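You operate a simulated robot arm through the tools that you are given. There is no shell and no other tool.

The job below is to be done with a simulated robot arm. You get a single attempt, and the scene is never put back.

## Task
Put things in order on the top of the steel desk. At the end: the silver block from the top of the steel desk stands on top of the yellow tape measure; the silver sleeve from the top of the steel desk stands where the silver block stood; the grey relay from the top of the steel desk is on the brown carton (marked "BOLTS"); the black square plug from the top of the steel desk is on the blue tray; whatever was shut is shut again. Leave all else as you found it, and nothing knocked over.

Only the result counts: the job must be done as asked and must still hold three seconds after the hand-in. Knocking over, shifting, dropping, spilling or breaking anything else fails it.

## Robot
A 6-joint arm with a two-finger gripper, fixed in place. Base frame: the origin is at the foot of the arm, x ahead of it, y to its left, z up; the work surface is at about z = 0. Units: cm, degrees, N and s.
With the tool pointing down near the work surface it reaches from about 18 to 48 cm from the base axis. Its first joint turns from -66.0 to 66.0 degrees. Payload 1.76 kg.
The TCP is the grasp point between the finger pads, 2.9 cm short of the fingertips. In the tool frame z runs along the fingers and y along their closing line. The gripper opens to 8.2 cm; its body begins 5.8 cm behind the TCP.
Orientation is told as [roll, pitch, yaw] about the base's x, y, z axes, in that order, counted from this pose: with the fingers straight down and closing along the base's y, the tool's x points along the base's -x, its y along +y and its z along -z.

## Interface
- The arm moves only by the tool apply_moves. Its arguments are lists of equal length, an entry for each row: "translation": the shift along the tool's x, y, z in cm, a list of three; "delta_rot": the turn, a rotation vector about the tool's x, y, z in degrees, a list of three; "hand": the closure in counts, from 0 (fully open) to 255 (shut). In form: {"translation": [[x, y, z], ...], "delta_rot": [[rx, ry, rz], ...], "hand": [hand, ...]}. A call has 1 to 20 rows; each row shifts and turns the commanded pose from where the row before left it, along the tool's axes as they then stand. A row lasts 0.2 s, in which the tool goes at most 5 cm and 8.6 degrees; a call with a longer step from one row to the next is refused whole, and so is a gripper value outside its range. Where a pose cannot be reached the arm comes as near as it can. A force on the tool above 40 N (or 10 N above the force at the start of the call, whichever is more), or a blocked arm, ends the call early, and 0.2 s more pass. Each finger travels about 20.35 cm/s and halts on what it meets, pressing with about 34 N; the grip force reading is that of the motor and also rises with nothing between the fingers. The clock runs only during rows and for 0.2 s after the last one: add rows that do not move to give the fingers time. The reply holds the time, the measured pose of the TCP, the force on the tool along the base axes, the opening and the grip force, in the units named above and with some noise, with the torque about the TCP (base axes, N m) and any sound that the robot's microphone picked up.
- Cameras (640 x 400 px; columns grow to the right, rows downward): "scene" is fixed at [4.87, 32.83, 41.58]; the picture's right is [-0.83, -0.56, 0.00], its down [-0.36, 0.53, -0.77] and it looks along [0.43, -0.64, -0.64] (base axes); focal length 214 px, centre (320, 200). "wrist" rides on the gripper at [7.9, 0.4, -8.9] in the tool frame; the picture's right is [-0.05, 1.00, 0.00], its down [-0.71, -0.04, -0.71] and it looks along [-0.71, -0.04, 0.71] (tool axes); focal length 256 px, centre (320, 200). There is no depth. A picture from a camera that has moved, and an enlarged one, comes with that camera's place and axes in the base frame and with its lens.
- snapshot(camera): a new picture of that camera. The clock stands still meanwhile.
- inspect(camera, box): a new picture of the part [left, top, right, bottom] of that camera's present view, enlarged. The clock stands still meanwhile.
- hand_in(): hands the job in; it is judged then, once.

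Places have to be worked out from the pictures, the camera data and where the tool is seen. Open the gripper and draw the arm clear of the work before you hand the job in, unless the task says otherwise.

The tools are called after ">>>" by a JSON object that holds its "api" and its "payload". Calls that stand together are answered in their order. apply_moves: Moves the arm, as the interface text tells. Its arguments: {"type":"object","properties":{"translation":{"type":"array"},"delta_rot":{"type":"array"},"hand":{"type":"array"}},"required":["translation","delta_rot","hand"]} The other tools are called the same way: snapshot (camera) takes a picture; inspect (camera, box) takes an enlarged picture of a part of a camera's view; hand_in () hands the job in.

At the start:

```text
t: 0.0
tcp_pos: [26.29, 13.8, 28.8]
orientation: [0.0, 0.0, 0.0]
wrist_force: [0.5, -0.2, 0.1]
torque: [0.0, 0.0, 0.02]
finger_gap: 8.2
gripper_force: 0.0
```

scene: 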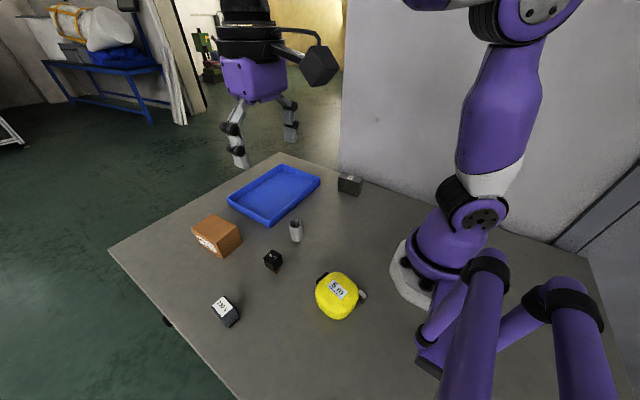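
wrist: 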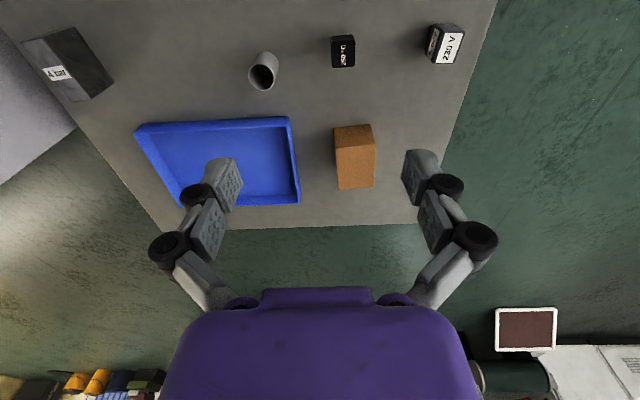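

I'll start by looking closely at both views to identify each object before moving.

>>> {"api": "inspect", "payload": {"camera": "scene", "box": [180, 150, 380, 275]}}

>>> {"api": "inspect", "payload": {"camera": "scene", "box": [190, 230, 390, 355]}}

>>> {"api": "inspect", "payload": {"camera": "wrist", "box": [0, 0, 320, 200]}}

>>> {"api": "inspect", "payload": {"camera": "wrist", "box": [240, 0, 500, 162]}}

```text
3.20 times, centred on (280, 212) of scene
camera zoom: at [4.87, 32.83, 41.58], right [-0.83, -0.56, 0.0], down [-0.36, 0.53, -0.77], along [0.43, -0.64, -0.64], focal length 686 px, centre (448, 160)
```

zoom: 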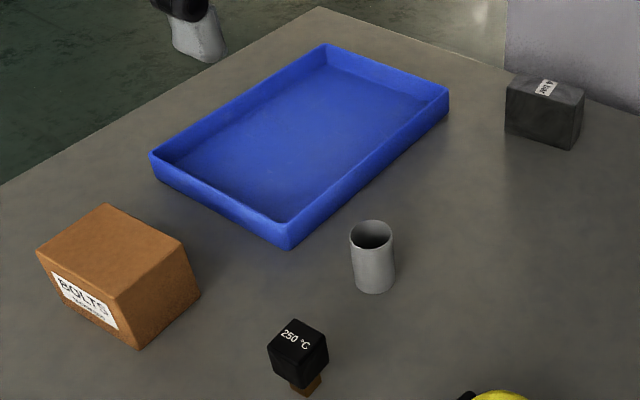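

```text
3.20 times, centred on (290, 292) of scene
camera zoom: at [4.87, 32.83, 41.58], right [-0.83, -0.56, 0.0], down [-0.36, 0.53, -0.77], along [0.43, -0.64, -0.64], focal length 686 px, centre (416, -96)
```

zoom: 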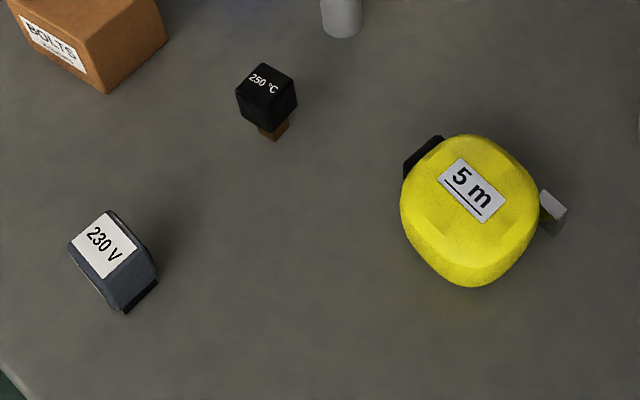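

```text
2.00 times, centred on (160, 100) of wrist
camera zoom: at [18.29, 14.33, 37.69], right [0.05, 1.0, 0.0], down [0.71, -0.04, 0.71], along [0.71, -0.04, -0.71], focal length 512 px, centre (640, 400)
```

zoom: 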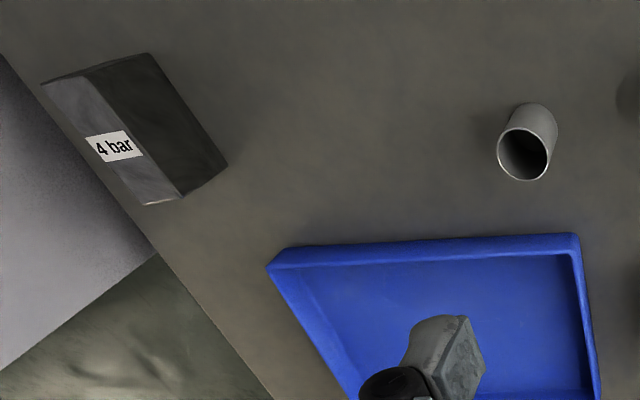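

```text
2.46 times, centred on (370, 81) of wrist
camera zoom: at [18.29, 14.33, 37.69], right [0.05, 1.0, 0.0], down [0.71, -0.04, 0.71], along [0.71, -0.04, -0.71], focal length 630 px, centre (197, 493)
```

zoom: 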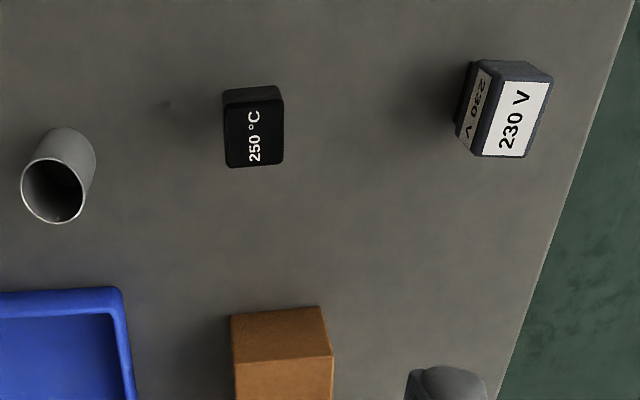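

The block "4 bar" (about 7×3×5 cm) looks to be near (27.4,-17.6), the sleeve near (29.4,6.6), the plug near (27.4,16.4), the relay near (27.4,28.5), the carton near (43.5,18.5) and the tape near (13,14.4). Next I move over the tape and yaw the tool 90° so the wrist camera can see it.

>>> {"api": "apply_moves", "payload": {"translation": [[2.5, 0, 1.5], [2.5, 0, 1.5], [2.5, 0, 1.5], [2, 0, 1.5], [0, 0, 0], [0, 0, 0], [0, 0, 0], [0, 0, 0], [0, 0, 0], [0, 0, 0], [0, 0, 0], [0, 0, 0], [0, 0, 0], [0, 0, 0], [0, 0, 0]], "delta_rot": [[0, 0, 0], [0, 0, 0], [0, 0, 0], [0, 0, 0], [0, 0, -8.2], [0, 0, -8.2], [0, 0, -8.2], [0, 0, -8.2], [0, 0, -8.2], [0, 0, -8.2], [0, 0, -8.2], [0, 0, -8.2], [0, 0, -8.2], [0, 0, -8.2], [0, 0, -8]], "hand": [0, 0, 0, 0, 0, 0, 0, 0, 0, 0, 0, 0, 0, 0, 0]}}

```text
t: 3.2
tcp_pos: [16.79, 13.85, 22.77]
orientation: [0.0, -0.1, 90.1]
wrist_force: [0.3, 0.1, 0.8]
torque: [-0.01, -0.03, -0.02]
finger_gap: 8.2
gripper_force: 0.0
```

The arm reached (16.8,13.9,22.8) with yaw 90°. I'll look through both cameras.

>>> {"api": "snapshot", "payload": {"camera": "wrist"}}

>>> {"api": "snapshot", "payload": {"camera": "scene"}}

```text
taken
camera wrist: at [16.36, 5.97, 31.71], right [-1.0, 0.05, 0.0], down [0.04, 0.71, 0.71], along [0.04, 0.71, -0.71], focal length 256 px, centre (320, 200)
```

wrist: 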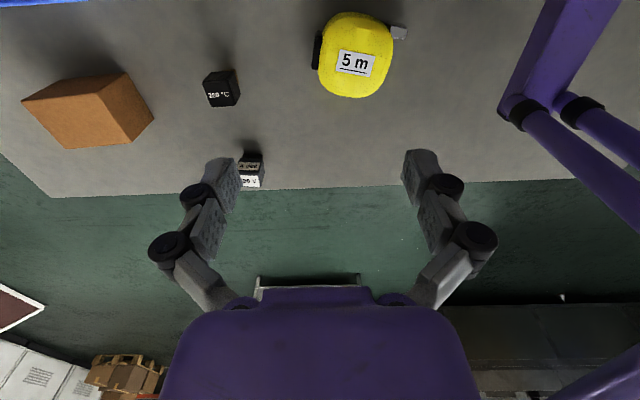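

```text
taken
```

scene: 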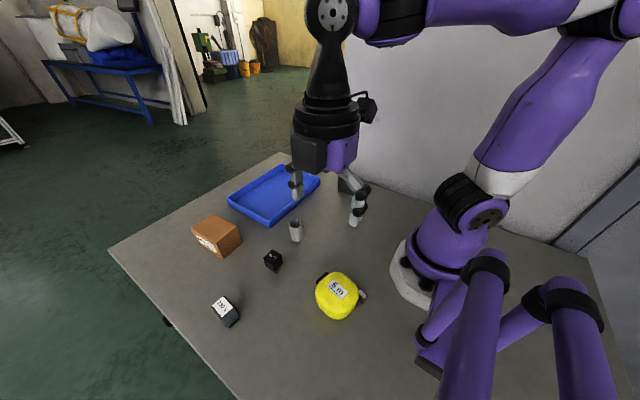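

I'll enlarge the tape measure to judge its top face and size.

>>> {"api": "inspect", "payload": {"camera": "wrist", "box": [280, 0, 440, 100]}}

>>> {"api": "inspect", "payload": {"camera": "scene", "box": [290, 250, 386, 330]}}

```text
4.00 times, centred on (360, 50) of wrist
camera zoom: at [16.36, 5.97, 31.71], right [-1.0, 0.05, 0.0], down [0.04, 0.71, 0.71], along [0.04, 0.71, -0.71], focal length 1024 px, centre (160, 800)
```

zoom: 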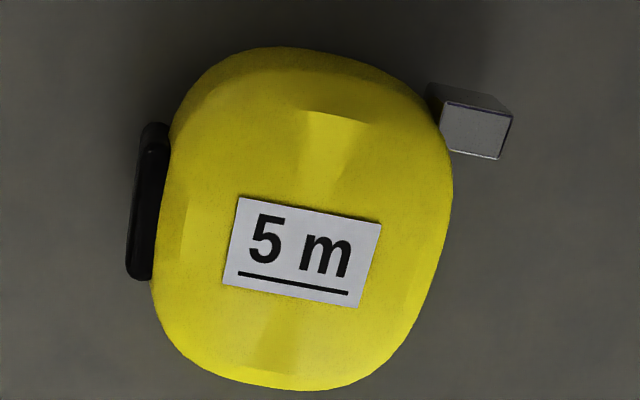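

```text
5.00 times, centred on (338, 290) of scene
camera zoom: at [4.87, 32.83, 41.58], right [-0.83, -0.56, 0.0], down [-0.36, 0.53, -0.77], along [0.43, -0.64, -0.64], focal length 1072 px, centre (230, -250)
```

zoom: 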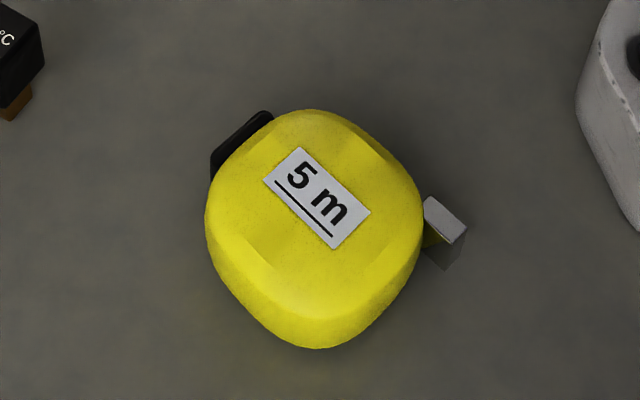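

The tape lies flat with its top near z≈3.9 and its centre near (13.2,14.5). Now I turn back to yaw ≈5° and travel high across to above the block.

>>> {"api": "apply_moves", "payload": {"translation": [[0, 0, 0], [0, 0, 0], [0, 0, 0], [0, 0, 0], [0, 0, 0], [0, 0, 0], [0, 0, 0], [0, 0, 0], [0, 0, 0], [0, 0, 0], [-0.87, -3.58, 0], [-0.87, -3.58, 0], [-0.87, -3.58, 0], [-0.87, -3.58, 0], [-0.87, -3.58, 0], [-0.87, -3.58, 0], [-0.87, -3.58, 0], [-0.87, -3.58, 0], [-0.87, -3.58, 0]], "delta_rot": [[0, 0, 8.5], [0, 0, 8.5], [0, 0, 8.5], [0, 0, 8.5], [0, 0, 8.5], [0, 0, 8.5], [0, 0, 8.5], [0, 0, 8.5], [0, 0, 8.5], [0, 0, 8.5], [0, 0, 0], [0, 0, 0], [0, 0, 0], [0, 0, 0], [0, 0, 0], [0, 0, 0], [0, 0, 0], [0, 0, 0], [0, 0, 0]], "hand": [0, 0, 0, 0, 0, 0, 0, 0, 0, 0, 0, 0, 0, 0, 0, 0, 0, 0, 0]}}

>>> {"api": "apply_moves", "payload": {"translation": [[0, 0, 2], [0, 0, 2], [0, 0, 2], [0, 0, 1.5], [0, 0, 0]], "delta_rot": [[0, 0, 0], [0, 0, 0], [0, 0, 0], [0, 0, 0], [0, 0, 0]], "hand": [0, 0, 0, 0, 0]}}

>>> {"api": "snapshot", "payload": {"camera": "wrist"}}

```text
t: 7.2
tcp_pos: [27.68, -17.4, 22.84]
orientation: [0.0, 0.0, 5.0]
wrist_force: [0.4, -1.0, -0.3]
torque: [0.02, -0.01, 0.0]
finger_gap: 8.21
gripper_force: 0.1
```

```text
t: 8.4
tcp_pos: [27.34, -17.54, 15.43]
orientation: [0.0, 0.0, 4.9]
wrist_force: [-0.2, 0.4, 0.7]
torque: [0.02, -0.02, 0.02]
finger_gap: 8.21
gripper_force: 0.0
```

```text
taken
camera wrist: at [19.44, -17.75, 24.24], right [-0.03, 1.0, 0.0], down [0.71, 0.02, 0.71], along [0.71, 0.02, -0.71], focal length 256 px, centre (320, 200)
```

wrist: 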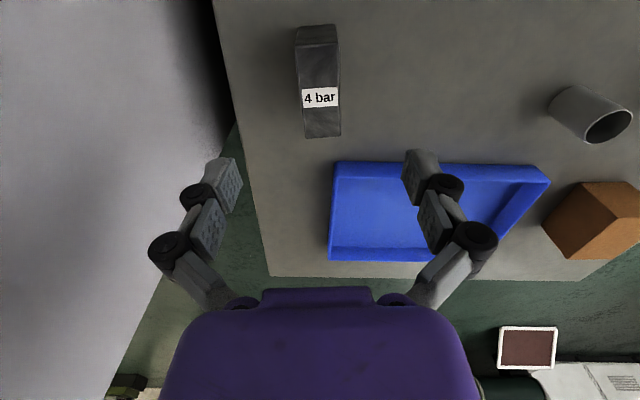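

The block is straight below the tool, with its long axis nearly along the tool's x. I'll enlarge it.

>>> {"api": "inspect", "payload": {"camera": "wrist", "box": [240, 10, 400, 150]}}

>>> {"api": "inspect", "payload": {"camera": "scene", "box": [320, 160, 384, 200]}}

```text
2.86 times, centred on (320, 80) of wrist
camera zoom: at [19.44, -17.75, 24.24], right [-0.03, 1.0, 0.0], down [0.71, 0.02, 0.71], along [0.71, 0.02, -0.71], focal length 731 px, centre (320, 543)
```

zoom: 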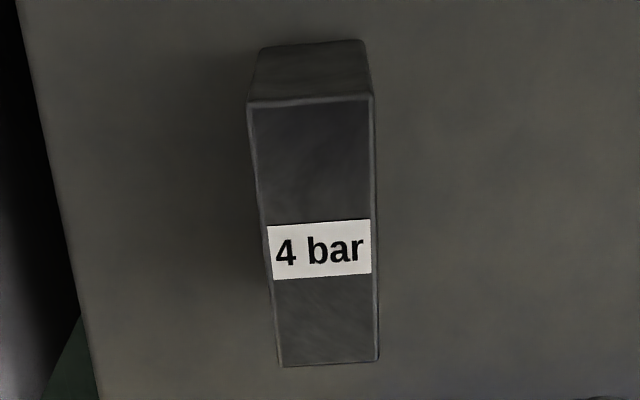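

```text
10.00 times, centred on (352, 180) of scene
camera zoom: at [4.87, 32.83, 41.58], right [-0.83, -0.56, 0.0], down [-0.36, 0.53, -0.77], along [0.43, -0.64, -0.64], focal length 2145 px, centre (0, 400)
```

zoom: 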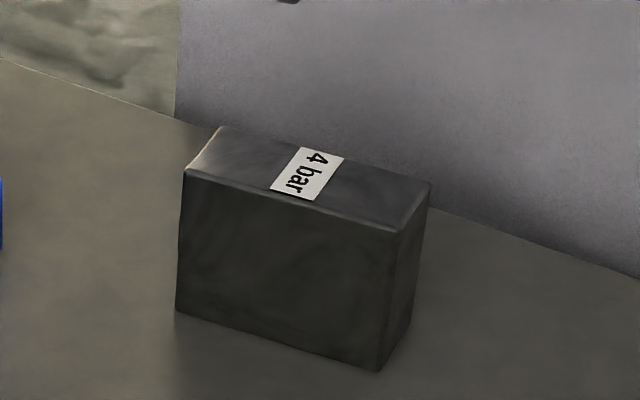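

The block measures about 6.7×2.85×5.4 cm, with its centre near (27.38,-17.43) and yaw ≈6°. I align the tool, descend to TCP z≈3.6 with the fingers open, and check before closing.

>>> {"api": "apply_moves", "payload": {"translation": [[0, 0.12, 0], [0, 0, 2], [0, 0, 2], [0, 0, 2], [0, 0, 2], [0, 0, 1.5], [0, 0, 1.2], [0, 0, 1], [0, 0, 0]], "delta_rot": [[0, 0, -1.2], [0, 0, 0], [0, 0, 0], [0, 0, 0], [0, 0, 0], [0, 0, 0], [0, 0, 0], [0, 0, 0], [0, 0, 0]], "hand": [0, 0, 0, 0, 0, 0, 0, 0, 0]}}

>>> {"api": "snapshot", "payload": {"camera": "wrist"}}

>>> {"api": "inspect", "payload": {"camera": "scene", "box": [310, 140, 406, 200]}}

```text
t: 10.4
tcp_pos: [27.34, -17.33, 3.54]
orientation: [0.0, -0.1, 6.1]
wrist_force: [0.3, -0.2, 0.5]
torque: [0.03, 0.0, -0.02]
finger_gap: 8.18
gripper_force: 0.0
```

```text
taken
camera wrist: at [19.37, -17.74, 12.53], right [-0.05, 1.0, 0.0], down [0.71, 0.04, 0.71], along [0.71, 0.04, -0.71], focal length 256 px, centre (320, 200)
```

wrist: 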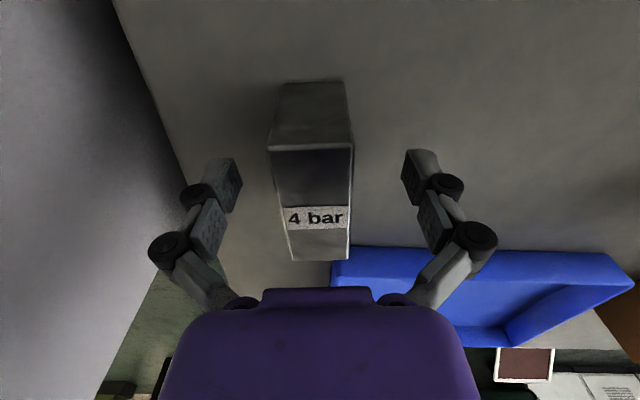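

```text
6.67 times, centred on (358, 170) of scene
camera zoom: at [4.87, 32.83, 41.58], right [-0.83, -0.56, 0.0], down [-0.36, 0.53, -0.77], along [0.43, -0.64, -0.64], focal length 1430 px, centre (67, 400)
```

zoom: 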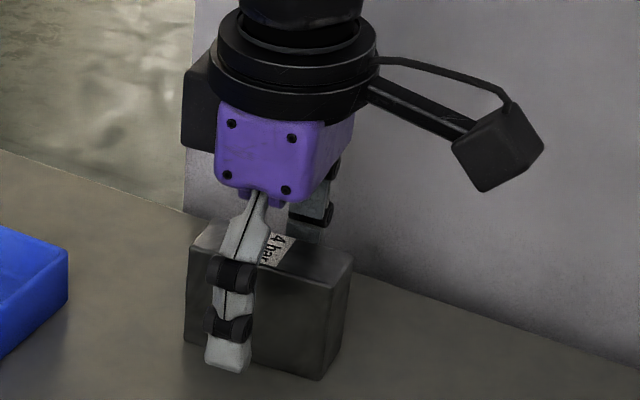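

The block sits centrally between the fingers, offset about 0.1–0.2 cm toward -y, and my refined centre for it is (27.42,-17.45). I shift slightly, close gradually, and check the grip.

>>> {"api": "apply_moves", "payload": {"translation": [[0, -0.12, 0], [0, 0, 0], [0, 0, 0], [0, 0, 0], [0, 0, 0], [0, 0, 0], [0, 0, 0]], "delta_rot": [[0, 0, 0.5], [0, 0, 0], [0, 0, 0], [0, 0, 0], [0, 0, 0], [0, 0, 0], [0, 0, 0]], "hand": [0, 80, 130, 150, 170, 255, 255]}}

```text
t: 12.0
tcp_pos: [27.34, -17.49, 3.64]
orientation: [0.0, 0.0, 5.6]
wrist_force: [-0.6, -4.9, 2.1]
torque: [-0.15, 0.04, 0.02]
finger_gap: 2.98
gripper_force: 33.9
```

The grip is firm at a 2.98 cm gap with 34 N. I lift slowly and read the load.

>>> {"api": "apply_moves", "payload": {"translation": [[0, 0, -0.5], [0, 0, -1], [0, 0, -1.5], [0, 0, -2], [0, 0, -2], [0, 0, -2], [0, 0, -2], [0, 0, 0], [0, 0, 0]], "delta_rot": [[0, 0, 0], [0, 0, 0], [0, 0, 0], [0, 0, 0], [0, 0, 0], [0, 0, 0], [0, 0, 0], [0, 0, 0], [0, 0, 0]], "hand": [255, 255, 255, 255, 255, 255, 255, 255, 255]}}

>>> {"api": "snapshot", "payload": {"camera": "wrist"}}

>>> {"api": "inspect", "payload": {"camera": "scene", "box": [310, 100, 406, 200]}}

```text
t: 14.0
tcp_pos: [27.3, -17.56, 14.56]
orientation: [0.0, -0.1, 5.7]
wrist_force: [-0.1, 0.2, -9.1]
torque: [0.01, 0.03, 0.01]
finger_gap: 2.96
gripper_force: 34.7
```

```text
taken
camera wrist: at [19.36, -17.89, 23.55], right [-0.05, 1.0, 0.0], down [0.71, 0.03, 0.71], along [0.71, 0.03, -0.71], focal length 256 px, centre (320, 200)
```

wrist: 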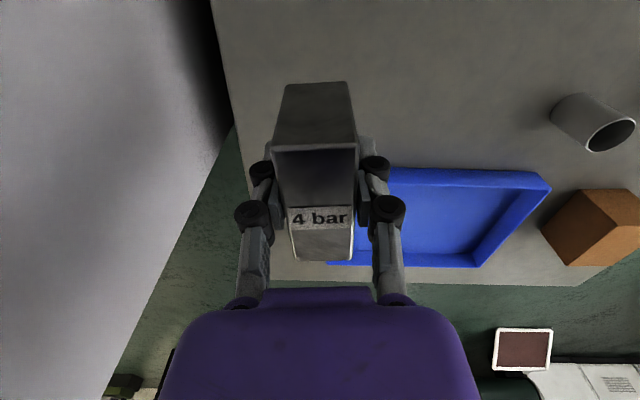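

```text
4.00 times, centred on (358, 150) of scene
camera zoom: at [4.87, 32.83, 41.58], right [-0.83, -0.56, 0.0], down [-0.36, 0.53, -0.77], along [0.43, -0.64, -0.64], focal length 858 px, centre (168, 400)
```

zoom: 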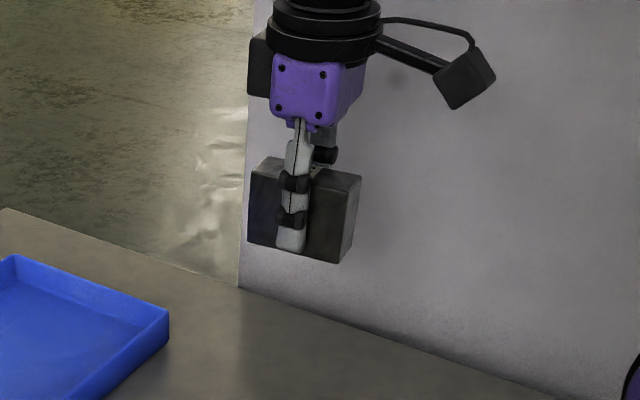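

The block is held level and weighs about 0.93 kg. I carry it up and over, via (24,5), toward above the tape at (13.1,14.5), turning to yaw ≈ -11.6° to match the label.

>>> {"api": "apply_moves", "payload": {"translation": [[0.135, 2.0, -1.2], [0.135, 2.97, -1.2], [0.135, 2.97, -1.2], [0.135, 2.97, -1.2], [0.135, 2.97, -0.8], [0.135, 2.97, 0], [0.135, 2.97, 0], [0.135, 2.97, 0], [0, 0, 0], [0, 0, 0], [0, 0, 0], [2.08, 1.19, 0], [2.08, 1.19, 0], [2.08, 1.19, 0], [2.08, 1.19, 0], [2.08, 1.19, 0], [2.1, 1.18, 0], [0, 0, 0]], "delta_rot": [[0, 0, 0], [0, 0, 0], [0, 0, 0], [0, 0, 0], [0, 0, 0], [0, 0, 0], [0, 0, 0], [0, 0, 0], [0, 0, 5.73], [0, 0, 5.73], [0, 0, 5.73], [0, 0, 0], [0, 0, 0], [0, 0, 0], [0, 0, 0], [0, 0, 0], [0, 0, 0], [0, 0, 0]], "hand": [255, 255, 255, 255, 255, 255, 255, 255, 255, 255, 255, 255, 255, 255, 255, 255, 255, 255]}}

>>> {"api": "snapshot", "payload": {"camera": "scene"}}

>>> {"api": "snapshot", "payload": {"camera": "wrist"}}

```text
t: 17.8
tcp_pos: [13.13, 14.47, 20.03]
orientation: [0.0, 0.1, -11.6]
wrist_force: [-0.2, -0.5, -9.3]
torque: [0.01, 0.01, 0.02]
finger_gap: 3.0
gripper_force: 34.2
```

```text
taken
```

scene: 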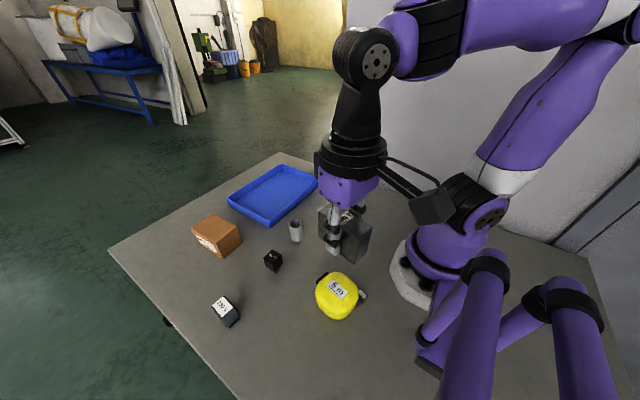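

```text
taken
camera wrist: at [5.44, 16.6, 29.05], right [0.25, 0.97, 0.0], down [0.68, -0.18, 0.71], along [0.68, -0.18, -0.71], focal length 256 px, centre (320, 200)
```

wrist: 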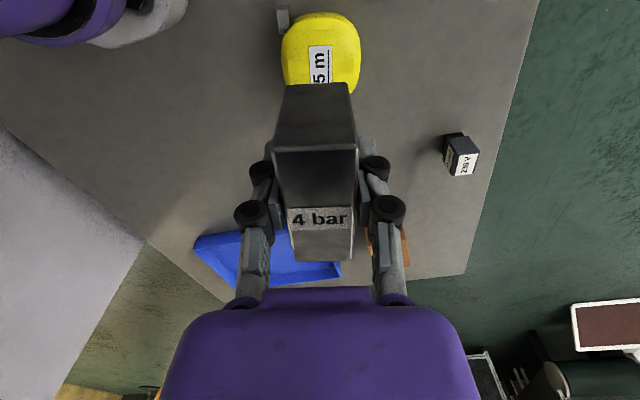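

The tape is laterally centred under the held block and the camera bracket is clear of the arm. I descend to TCP z≈8.6, putting the block bottom near 5.0, and check the gap.

>>> {"api": "apply_moves", "payload": {"translation": [[0, 0, 2], [0, 0, 2], [0, 0, 2], [0, 0, 2], [0, 0, 1.5], [0, 0, 1.2], [0, 0, 0.7], [0, 0, 0]], "delta_rot": [[0, 0, 0], [0, 0, 0], [0, 0, 0], [0, 0, 0], [0, 0, 0], [0, 0, 0], [0, 0, 0], [0, 0, 0]], "hand": [255, 255, 255, 255, 255, 255, 255, 255]}}

>>> {"api": "inspect", "payload": {"camera": "scene", "box": [270, 220, 430, 330]}}

>>> {"api": "snapshot", "payload": {"camera": "wrist"}}

```text
t: 19.6
tcp_pos: [13.18, 14.34, 8.77]
orientation: [0.0, 0.0, -11.5]
wrist_force: [0.2, 0.1, -8.8]
torque: [0.0, 0.02, 0.0]
finger_gap: 2.98
gripper_force: 34.3
```

```text
3.64 times, centred on (350, 275) of scene
camera zoom: at [4.87, 32.84, 41.58], right [-0.83, -0.56, 0.0], down [-0.36, 0.53, -0.77], along [0.43, -0.64, -0.64], focal length 780 px, centre (211, -73)
```

zoom: 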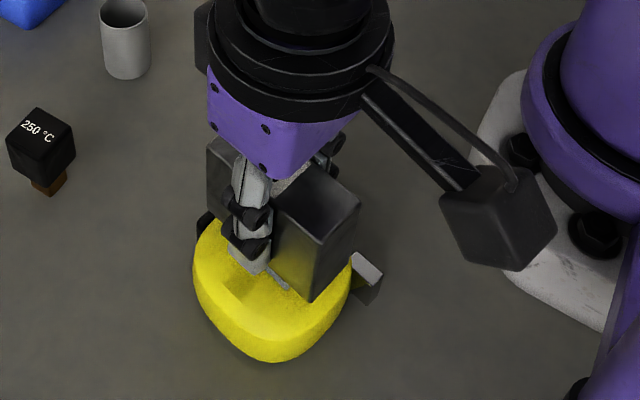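

```text
taken
camera wrist: at [5.5, 16.47, 17.65], right [0.25, 0.97, 0.0], down [0.68, -0.18, 0.71], along [0.68, -0.18, -0.71], focal length 256 px, centre (320, 200)
```

wrist: 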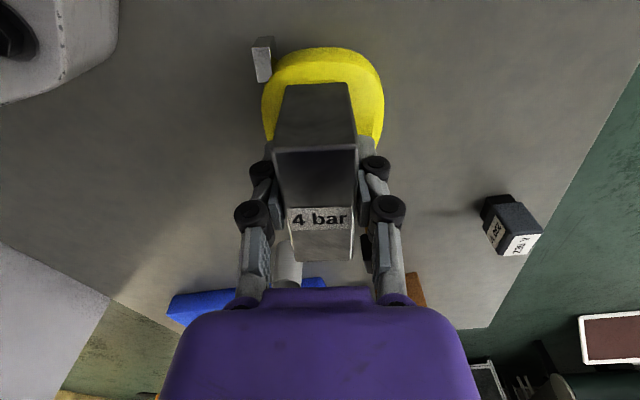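

The block is centred over the tape with about a 1 cm gap. I lower in small steps, watching for contact in the force reading.

>>> {"api": "apply_moves", "payload": {"translation": [[0, 0, 0.3], [0, 0, 0.3], [0, 0, 0.2], [0, 0, 0]], "delta_rot": [[0, 0, 0], [0, 0, 0], [0, 0, 0], [0, 0, 0]], "hand": [255, 255, 255, 255]}}

>>> {"api": "inspect", "payload": {"camera": "scene", "box": [300, 240, 400, 330]}}

```text
t: 20.6
tcp_pos: [13.08, 14.47, 8.01]
orientation: [0.1, 0.0, -11.4]
wrist_force: [0.5, -0.2, -9.4]
torque: [0.01, 0.02, 0.0]
finger_gap: 2.96
gripper_force: 34.4
```

```text
4.44 times, centred on (350, 285) of scene
camera zoom: at [4.87, 32.84, 41.58], right [-0.83, -0.56, 0.0], down [-0.36, 0.53, -0.77], along [0.43, -0.64, -0.64], focal length 953 px, centre (187, -178)
```

zoom: 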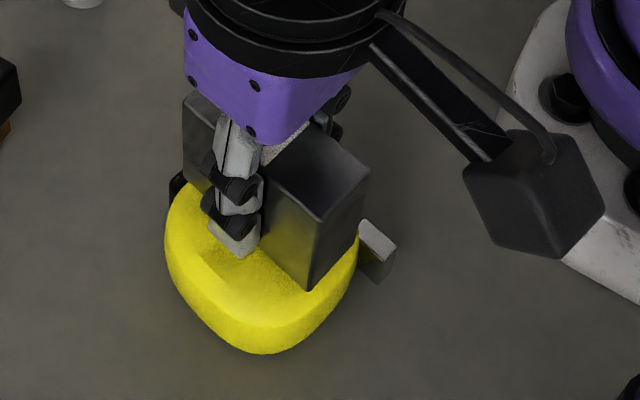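

There's no contact yet at TCP z≈8.0. I continue in 0.1 cm steps.

>>> {"api": "apply_moves", "payload": {"translation": [[0, 0, 0.1], [0, 0, 0.1], [0, 0, 0.1], [0, 0, 0]], "delta_rot": [[0, 0, 0], [0, 0, 0], [0, 0, 0], [0, 0, 0]], "hand": [255, 255, 255, 255]}}

```text
t: 21.6
tcp_pos: [13.14, 14.39, 7.59]
orientation: [0.0, 0.0, -11.6]
wrist_force: [0.3, -0.7, -8.6]
torque: [-0.03, 0.04, 0.0]
finger_gap: 2.96
gripper_force: 34.3
```

Still about the full weight at z≈7.6, so there's no contact yet. Continuing.

>>> {"api": "apply_moves", "payload": {"translation": [[0, 0, 0.1], [0, 0, 0.1], [0, 0, 0]], "delta_rot": [[0, 0, 0], [0, 0, 0], [0, 0, 0]], "hand": [255, 255, 255]}}

```text
t: 22.4
tcp_pos: [13.14, 14.46, 7.49]
orientation: [0.0, 0.0, -11.5]
wrist_force: [-0.3, -0.2, -8.3]
torque: [-0.03, 0.0, -0.01]
finger_gap: 2.96
gripper_force: 33.9
```

The force is still about 8.3 N, so I take another small step down.

>>> {"api": "apply_moves", "payload": {"translation": [[0, 0, 0.1], [0, 0, 0.1], [0, 0, 0]], "delta_rot": [[0, 0, 0], [0, 0, 0], [0, 0, 0]], "hand": [255, 255, 255]}}

>>> {"api": "inspect", "payload": {"camera": "scene", "box": [300, 240, 400, 330]}}

```text
t: 23.2
tcp_pos: [13.28, 14.56, 7.2]
orientation: [0.0, -0.1, -11.6]
wrist_force: [-1.8, -5.6, 26.1]
torque: [-0.21, -0.02, 0.01]
finger_gap: 2.99
gripper_force: 33.8
```

```text
4.44 times, centred on (350, 285) of scene
camera zoom: at [4.87, 32.83, 41.59], right [-0.83, -0.56, 0.0], down [-0.36, 0.53, -0.77], along [0.43, -0.64, -0.64], focal length 953 px, centre (187, -178)
```

zoom: 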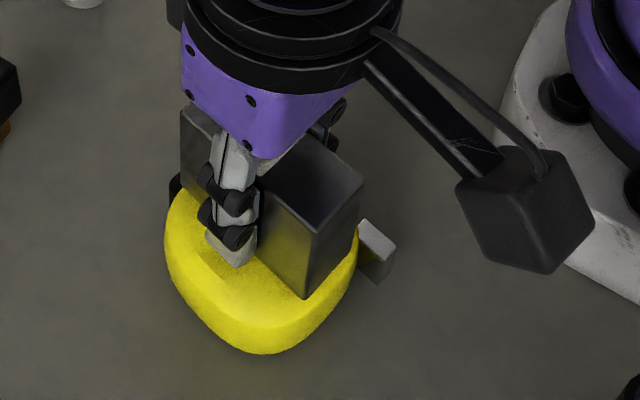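

Contact is made, with the tool now pressing at about +26 N. I back off by 0.1 cm to relieve the press before opening.

>>> {"api": "apply_moves", "payload": {"translation": [[0, 0, -0.08], [0, 0, 0]], "delta_rot": [[0, 0, 0], [0, 0, 0]], "hand": [255, 255]}}

```text
t: 23.8
tcp_pos: [13.17, 14.44, 7.26]
orientation: [0.0, 0.0, -11.5]
wrist_force: [1.1, 1.9, -4.1]
torque: [0.1, -0.21, 0.06]
finger_gap: 2.99
gripper_force: 34.2
```

Load is now shared with the tape (-4 N), so the block is resting on it. I open slowly, then rise straight up.

>>> {"api": "apply_moves", "payload": {"translation": [[0, 0, 0], [0, 0, 0], [0, 0, 0], [0, 0, 0], [0, 0, 0], [0, 0, 0]], "delta_rot": [[0, 0, 0], [0, 0, 0], [0, 0, 0], [0, 0, 0], [0, 0, 0], [0, 0, 0]], "hand": [170, 160, 145, 125, 95, 60]}}

>>> {"api": "inspect", "payload": {"camera": "scene", "box": [300, 240, 400, 330]}}

>>> {"api": "snapshot", "payload": {"camera": "wrist"}}

```text
t: 25.2
tcp_pos: [13.04, 14.65, 7.37]
orientation: [0.0, 0.0, -11.5]
wrist_force: [1.0, -0.1, 0.5]
torque: [-0.01, 0.01, 0.0]
finger_gap: 6.28
gripper_force: 0.0
```

```text
4.44 times, centred on (350, 285) of scene
camera zoom: at [4.87, 32.83, 41.58], right [-0.83, -0.56, 0.0], down [-0.36, 0.53, -0.77], along [0.43, -0.64, -0.64], focal length 953 px, centre (187, -178)
```

zoom: 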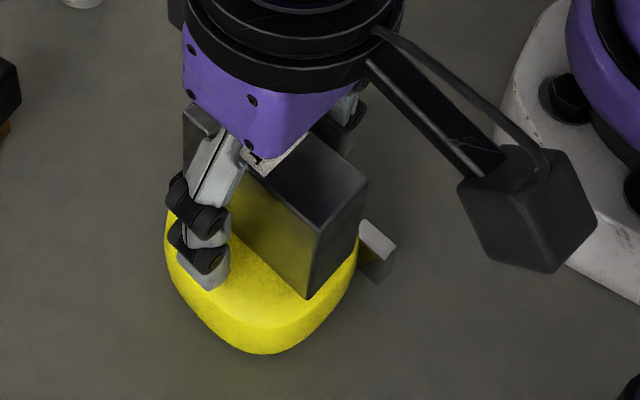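

```text
taken
camera wrist: at [5.43, 16.53, 16.21], right [0.25, 0.97, 0.0], down [0.68, -0.18, 0.71], along [0.68, -0.18, -0.71], focal length 256 px, centre (320, 200)
```

wrist: 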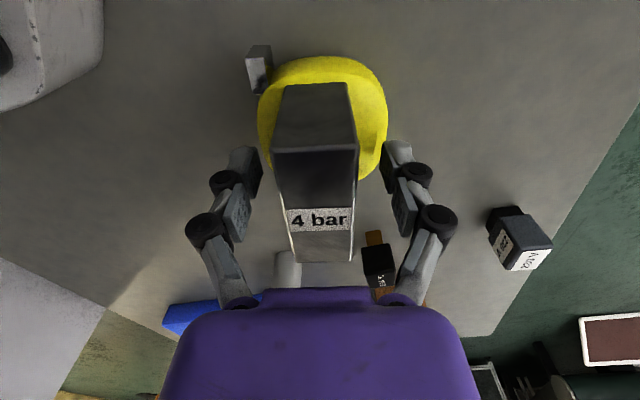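

The block stands upright on the tape and the fingers are clear on both sides. I rise straight up and verify.

>>> {"api": "apply_moves", "payload": {"translation": [[0, 0, -0.5], [0, 0, -1], [0, 0, -2], [0, 0, -2.5], [0, 0, -2.5], [0, 0, -2.5], [0, 0, -2], [0, 0, 0]], "delta_rot": [[0, 0, 0], [0, 0, 0], [0, 0, 0], [0, 0, 0], [0, 0, 0], [0, 0, 0], [0, 0, 0], [0, 0, 0]], "hand": [50, 50, 50, 50, 30, 0, 0, 0]}}

>>> {"api": "snapshot", "payload": {"camera": "wrist"}}

>>> {"api": "snapshot", "payload": {"camera": "scene"}}

```text
t: 27.0
tcp_pos: [13.15, 14.61, 20.48]
orientation: [-0.1, 0.0, -11.5]
wrist_force: [0.7, 0.3, 0.3]
torque: [0.0, -0.02, -0.01]
finger_gap: 8.19
gripper_force: 0.0
```

```text
taken
camera wrist: at [5.48, 16.64, 29.44], right [0.25, 0.97, 0.0], down [0.68, -0.18, 0.71], along [0.68, -0.18, -0.71], focal length 256 px, centre (320, 200)
```

wrist: 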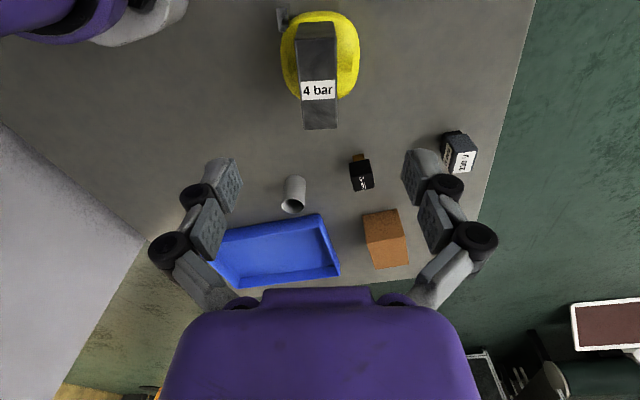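

```text
taken
```

scene: 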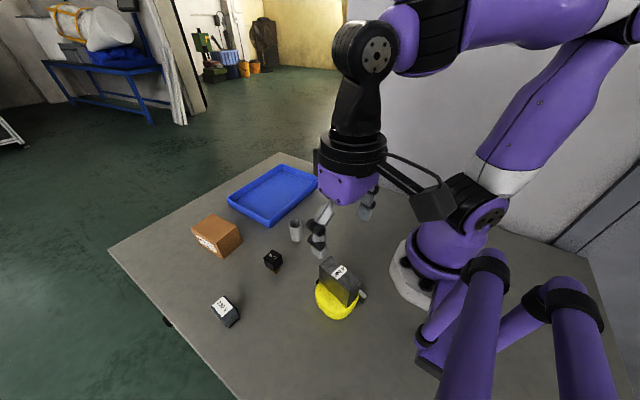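

The block now stands on the tape. Next is the sleeve near (29.4,6.6): I turn to yaw 0, travel there high, and look from above.

>>> {"api": "apply_moves", "payload": {"translation": [[0, 0, 0], [0, 0, 0], [-2.7, -1.33, 0], [-2.7, -1.33, 0], [-2.7, -1.33, 0], [-2.7, -1.33, 0], [-2.7, -1.33, 0], [-2.7, -1.33, 0], [0, 0, 2], [0, 0, 2], [0, 0, 1.5], [0, 0, 0]], "delta_rot": [[0, 0, -5.8], [0, 0, -5.7], [0, 0, 0], [0, 0, 0], [0, 0, 0], [0, 0, 0], [0, 0, 0], [0, 0, 0], [0, 0, 0], [0, 0, 0], [0, 0, 0], [0, 0, 0]], "hand": [0, 0, 0, 0, 0, 0, 0, 0, 0, 0, 0, 0]}}

>>> {"api": "snapshot", "payload": {"camera": "wrist"}}

>>> {"api": "inspect", "payload": {"camera": "wrist", "box": [240, 10, 400, 150]}}

```text
t: 29.6
tcp_pos: [29.42, 6.58, 14.83]
orientation: [0.1, 0.0, 0.1]
wrist_force: [-0.9, 0.4, 0.7]
torque: [0.0, 0.0, -0.02]
finger_gap: 8.18
gripper_force: 0.1
```

```text
taken
camera wrist: at [21.41, 7.13, 23.72], right [0.05, 1.0, 0.0], down [0.71, -0.04, 0.71], along [0.71, -0.04, -0.71], focal length 256 px, centre (320, 200)
```

wrist: 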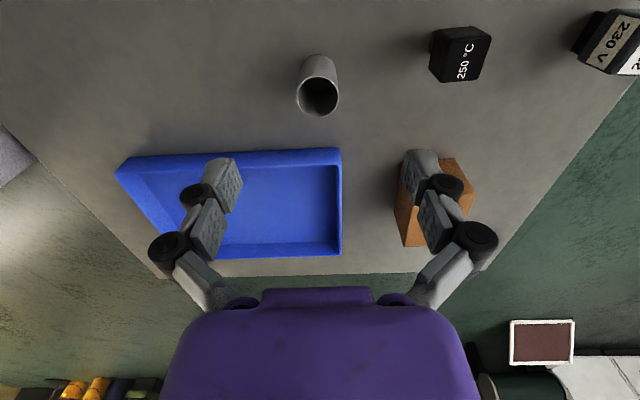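

```text
2.86 times, centred on (320, 80) of wrist
camera zoom: at [21.41, 7.13, 23.72], right [0.05, 1.0, 0.0], down [0.71, -0.04, 0.71], along [0.71, -0.04, -0.71], focal length 731 px, centre (320, 543)
```

zoom: 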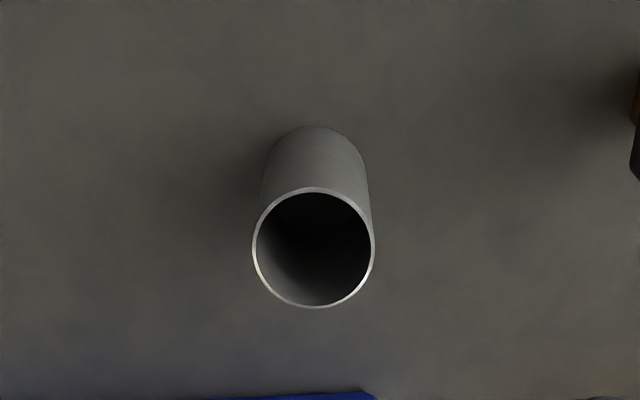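

The sleeve (Ø≈3.15, height ≈4.8) is centred right under the TCP at (29.4,6.57). I descend to z≈3.3 and close gently.

>>> {"api": "apply_moves", "payload": {"translation": [[0, 0, 2], [0, 0, 2], [0, 0, 2], [0, 0, 2], [0, 0, 1.5], [0, 0, 1.2], [0, 0, 0.8], [0, 0, 0], [0, 0, 0], [0, 0, 0], [0, 0, 0], [0, 0, 0], [0, 0, 0], [0, 0, 0]], "delta_rot": [[0, 0, 0], [0, 0, 0], [0, 0, 0], [0, 0, 0], [0, 0, 0], [0, 0, 0], [0, 0, 0], [0, 0, 0], [0, 0, 0], [0, 0, 0], [0, 0, 0], [0, 0, 0], [0, 0, 0], [0, 0, 0]], "hand": [0, 0, 0, 0, 0, 0, 0, 0, 80, 125, 145, 160, 200, 255]}}

>>> {"api": "snapshot", "payload": {"camera": "wrist"}}

```text
t: 32.6
tcp_pos: [29.44, 6.5, 3.43]
orientation: [0.0, -0.1, -0.1]
wrist_force: [-1.1, -0.2, 3.2]
torque: [0.0, 0.01, -0.02]
finger_gap: 3.0
gripper_force: 33.6
```

```text
taken
camera wrist: at [21.45, 6.98, 12.24], right [0.05, 1.0, 0.0], down [0.71, -0.04, 0.71], along [0.71, -0.04, -0.71], focal length 256 px, centre (320, 200)
```

wrist: 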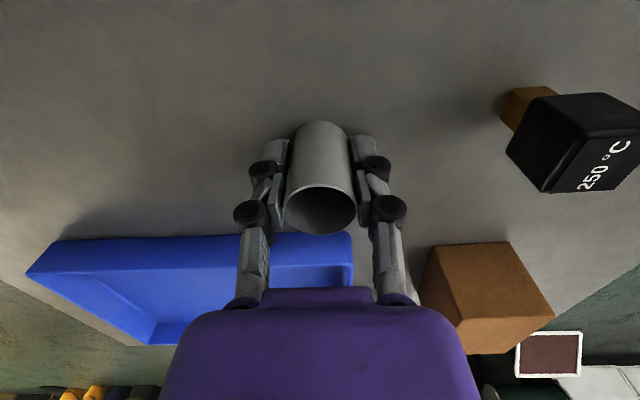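

The sleeve is gripped centred on the TCP (gap 3.0). I lift it, carry it at about 9 cm height over to (27.42,-17.45), and stop part-way down to check.

>>> {"api": "apply_moves", "payload": {"translation": [[0, 0, -0.6], [0, 0, -1.4], [0, 0, -2], [0, 0, -2.5], [0, 0, -2.5], [0.2, -2.4, 0], [0.2, -2.4, 0], [0.2, -2.4, 0], [0.2, -2.4, 0], [0.2, -2.4, 0], [0.2, -2.4, 0], [0.2, -2.4, 0], [0.2, -2.4, 0], [0.2, -2.4, 0], [0.2, -2.4, 0], [0, 0, 0], [0, 0, 0]], "delta_rot": [[0, 0, 0], [0, 0, 0], [0, 0, 0], [0, 0, 0], [0, 0, 0], [0, 0, 0], [0, 0, 0], [0, 0, 0], [0, 0, 0], [0, 0, 0], [0, 0, 0], [0, 0, 0], [0, 0, 0], [0, 0, 0], [0, 0, 0], [0, 0, 0], [0, 0, 0]], "hand": [255, 255, 255, 255, 255, 255, 255, 255, 255, 255, 255, 255, 255, 255, 255, 255, 255]}}

>>> {"api": "snapshot", "payload": {"camera": "wrist"}}

>>> {"api": "snapshot", "payload": {"camera": "scene"}}

```text
t: 36.2
tcp_pos: [27.11, -17.37, 12.48]
orientation: [0.0, 0.1, 0.1]
wrist_force: [0.6, -0.1, 0.2]
torque: [0.01, 0.06, 0.0]
finger_gap: 2.98
gripper_force: 34.1
```

```text
taken
camera wrist: at [19.19, -16.93, 21.45], right [0.05, 1.0, 0.0], down [0.71, -0.04, 0.71], along [0.71, -0.04, -0.71], focal length 256 px, centre (320, 200)
```

wrist: 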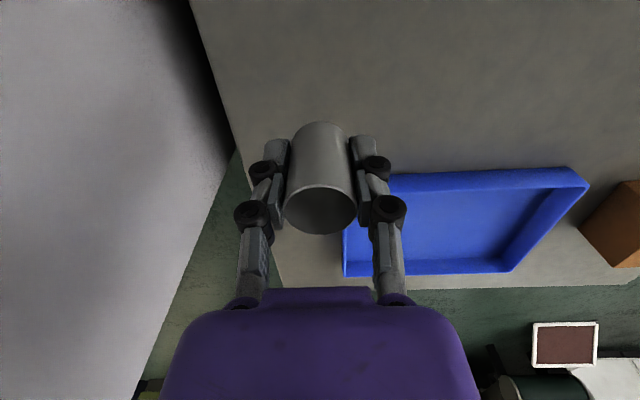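

```text
taken
```

scene: 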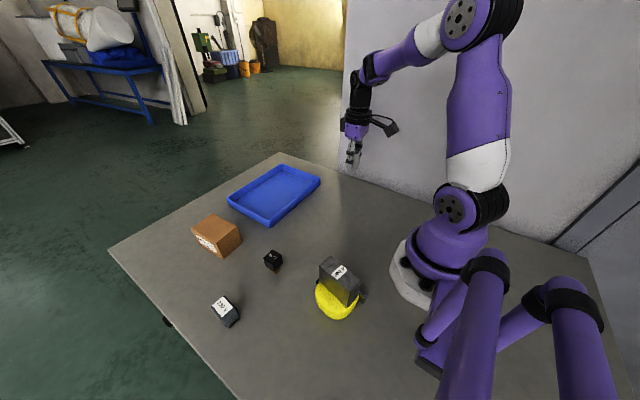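

The reading shows (27.11,-17.37). I'll idle briefly and re-read the pose before lowering.

>>> {"api": "apply_moves", "payload": {"translation": [[0, 0, 0], [0, 0, 0]], "delta_rot": [[0, 0, 0], [0, 0, 0]], "hand": [255, 255]}}

>>> {"api": "apply_moves", "payload": {"translation": [[0, 0, 0]], "delta_rot": [[0, 0, 0]], "hand": [255]}}

```text
t: 36.8
tcp_pos: [27.17, -17.31, 12.56]
orientation: [0.0, 0.0, -0.1]
wrist_force: [-0.6, 0.3, -0.7]
torque: [-0.02, 0.01, -0.01]
finger_gap: 3.01
gripper_force: 34.5
```

```text
t: 37.2
tcp_pos: [26.98, -17.47, 12.57]
orientation: [0.0, 0.0, 0.0]
wrist_force: [0.1, 0.2, 0.3]
torque: [-0.01, -0.03, 0.01]
finger_gap: 2.98
gripper_force: 34.3
```

The averaged pose is about (27.09,-17.38), so I correct by +0.3 cm in x and slightly in y, then lower most of the way.

>>> {"api": "apply_moves", "payload": {"translation": [[-0.31, -0.07, 0], [0, 0, 2], [0, 0, 2], [0, 0, 2], [0, 0, 1.5], [0, 0, 0.8], [0, 0, 0], [0, 0, 0]], "delta_rot": [[0, 0, 0], [0, 0, 0], [0, 0, 0], [0, 0, 0], [0, 0, 0], [0, 0, 0], [0, 0, 0], [0, 0, 0]], "hand": [255, 255, 255, 255, 255, 255, 255, 255]}}

>>> {"api": "inspect", "payload": {"camera": "scene", "box": [320, 160, 384, 200]}}

```text
t: 39.0
tcp_pos: [27.65, -17.48, 4.11]
orientation: [0.1, 0.0, 0.0]
wrist_force: [0.3, 0.0, -0.7]
torque: [0.02, 0.01, 0.0]
finger_gap: 3.03
gripper_force: 33.9
```

```text
10.00 times, centred on (352, 180) of scene
camera zoom: at [4.87, 32.83, 41.58], right [-0.83, -0.56, 0.0], down [-0.36, 0.53, -0.77], along [0.43, -0.64, -0.64], focal length 2145 px, centre (0, 400)
```

zoom: 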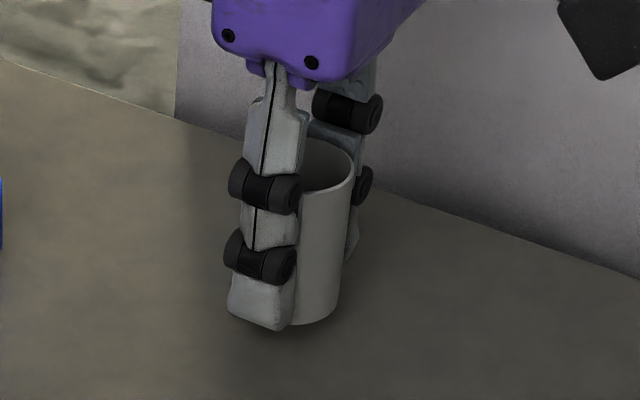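

The reading jitters, but the scene view puts the sleeve over the block's former footprint. I lower gently until contact.

>>> {"api": "apply_moves", "payload": {"translation": [[0, 0, 0.2], [0, 0, 0.2], [0, 0, 0.1], [0, 0, 0]], "delta_rot": [[0, 0, 0], [0, 0, 0], [0, 0, 0], [0, 0, 0]], "hand": [255, 255, 255, 255]}}

>>> {"api": "apply_moves", "payload": {"translation": [[0, 0, 0.05], [0, 0, 0]], "delta_rot": [[0, 0, 0], [0, 0, 0]], "hand": [255, 255]}}

```text
t: 40.0
tcp_pos: [27.66, -17.53, 3.6]
orientation: [0.0, 0.0, -0.1]
wrist_force: [0.6, -0.3, -0.1]
torque: [-0.03, -0.01, 0.0]
finger_gap: 3.01
gripper_force: 34.6
```

```text
t: 40.6
tcp_pos: [27.69, -17.56, 3.52]
orientation: [0.0, 0.0, 0.0]
wrist_force: [0.0, 1.0, -0.1]
torque: [0.0, -0.02, 0.0]
finger_gap: 3.0
gripper_force: 34.6
```

No contact yet, and the TCP reads about (27.67,-17.53). I'll check the scene view to judge the position relative to the old block footprint.

>>> {"api": "inspect", "payload": {"camera": "scene", "box": [320, 160, 384, 200]}}

>>> {"api": "snapshot", "payload": {"camera": "wrist"}}

```text
10.00 times, centred on (352, 180) of scene
camera zoom: at [4.87, 32.83, 41.58], right [-0.83, -0.56, 0.0], down [-0.36, 0.53, -0.77], along [0.43, -0.64, -0.64], focal length 2145 px, centre (0, 400)
```

zoom: 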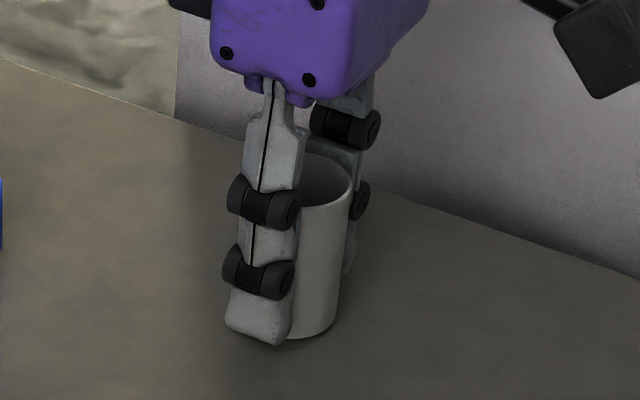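

```text
taken
camera wrist: at [19.66, -17.11, 12.45], right [0.05, 1.0, 0.0], down [0.71, -0.04, 0.71], along [0.71, -0.04, -0.71], focal length 256 px, centre (320, 200)
```

wrist: 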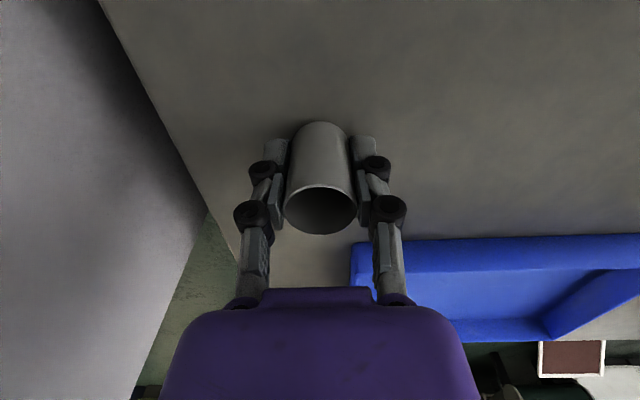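

Using the tray corner as reference in both wrist views, the sleeve should shift by about (-0.27,+0.07), which agrees with the readings. I raise slightly, shift, and lower to contact.

>>> {"api": "apply_moves", "payload": {"translation": [[0, 0, -0.2], [0.14, 0.04, 0], [0.13, 0.03, 0], [0, 0, 0.2], [0, 0, 0.05], [0, 0, 0]], "delta_rot": [[0, 0, 0], [0, 0, 0], [0, 0, 0], [0, 0, 0], [0, 0, 0], [0, 0, 0]], "hand": [255, 255, 255, 255, 255, 255]}}

>>> {"api": "apply_moves", "payload": {"translation": [[0, 0, 0.05], [0, 0, 0]], "delta_rot": [[0, 0, 0], [0, 0, 0]], "hand": [255, 255]}}

```text
t: 42.0
tcp_pos: [27.5, -17.5, 3.43]
orientation: [0.0, -0.1, 0.0]
wrist_force: [-0.3, 0.6, -1.5]
torque: [-0.02, -0.02, 0.0]
finger_gap: 3.03
gripper_force: 34.3
```

```text
t: 42.6
tcp_pos: [27.45, -17.54, 3.36]
orientation: [0.0, 0.0, -0.1]
wrist_force: [-0.4, 0.1, 0.4]
torque: [0.01, -0.02, -0.01]
finger_gap: 3.02
gripper_force: 34.1
```

The TCP is at (27.47,-17.52), on target, with no clear contact yet. I take fine steps down.

>>> {"api": "apply_moves", "payload": {"translation": [[0, 0, 0.05], [0, 0, 0]], "delta_rot": [[0, 0, 0], [0, 0, 0]], "hand": [255, 255]}}

>>> {"api": "apply_moves", "payload": {"translation": [[0, 0, 0.05], [0, 0, 0]], "delta_rot": [[0, 0, 0], [0, 0, 0]], "hand": [255, 255]}}

```text
t: 43.2
tcp_pos: [27.31, -17.43, 3.29]
orientation: [0.0, 0.0, 0.0]
wrist_force: [0.9, -0.5, -0.4]
torque: [-0.02, 0.05, 0.03]
finger_gap: 3.02
gripper_force: 33.7
```

```text
t: 43.8
tcp_pos: [27.27, -17.45, 3.31]
orientation: [0.0, 0.0, 0.0]
wrist_force: [-0.6, 1.0, 9.4]
torque: [0.03, 0.07, 0.02]
finger_gap: 3.01
gripper_force: 33.7
```

Contact is confirmed (+9 N), and the sleeve sits at about (27.4,-17.48). I open slowly.

>>> {"api": "apply_moves", "payload": {"translation": [[0, 0, 0], [0, 0, 0], [0, 0, 0], [0, 0, 0], [0, 0, 0], [0, 0, 0]], "delta_rot": [[0, 0, 0], [0, 0, 0], [0, 0, 0], [0, 0, 0], [0, 0, 0], [0, 0, 0]], "hand": [170, 160, 145, 120, 80, 40]}}

>>> {"api": "apply_moves", "payload": {"translation": [[0, 0, -0.5], [0, 0, -1], [0, 0, -2], [0, 0, -2.5], [0, 0, -2.5], [0, 0, -2.5], [0, 0, 0]], "delta_rot": [[0, 0, 0], [0, 0, 0], [0, 0, 0], [0, 0, 0], [0, 0, 0], [0, 0, 0], [0, 0, 0]], "hand": [30, 20, 0, 0, 0, 0, 0]}}

>>> {"api": "inspect", "payload": {"camera": "scene", "box": [320, 160, 384, 200]}}

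>>> {"api": "snapshot", "payload": {"camera": "wrist"}}

```text
t: 45.2
tcp_pos: [27.33, -17.49, 3.27]
orientation: [0.1, 0.0, 0.0]
wrist_force: [-0.7, 0.7, 0.3]
torque: [-0.01, 0.02, 0.0]
finger_gap: 6.91
gripper_force: 0.1
```

```text
t: 46.8
tcp_pos: [27.24, -17.4, 14.19]
orientation: [0.1, 0.1, -0.1]
wrist_force: [-0.2, 0.3, -0.2]
torque: [0.0, 0.04, -0.03]
finger_gap: 8.17
gripper_force: 0.2
```

```text
10.00 times, centred on (352, 180) of scene
camera zoom: at [4.87, 32.83, 41.58], right [-0.83, -0.56, 0.0], down [-0.36, 0.53, -0.77], along [0.43, -0.64, -0.64], focal length 2145 px, centre (0, 400)
```

zoom: 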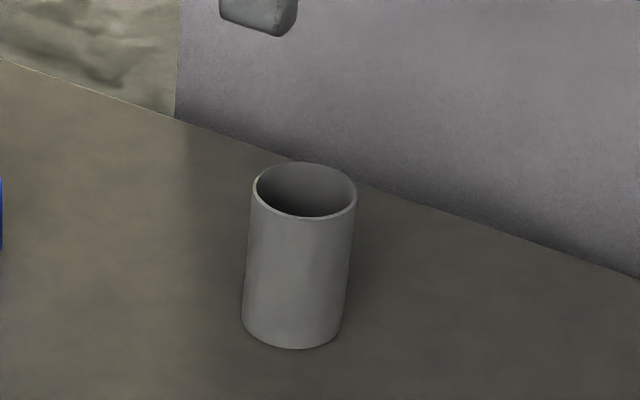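

```text
taken
camera wrist: at [19.34, -17.11, 23.19], right [0.05, 1.0, 0.0], down [0.71, -0.04, 0.71], along [0.71, -0.04, -0.71], focal length 256 px, centre (320, 200)
```

wrist: 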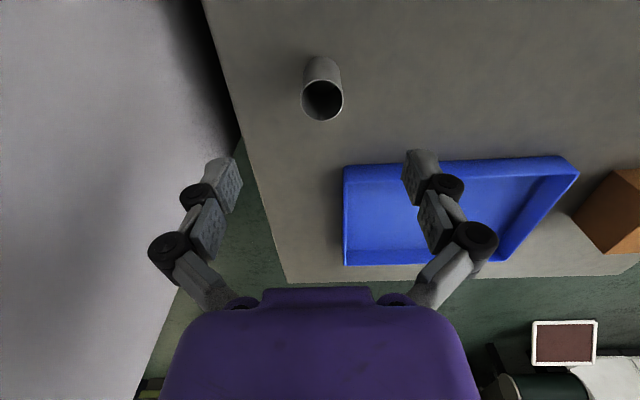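

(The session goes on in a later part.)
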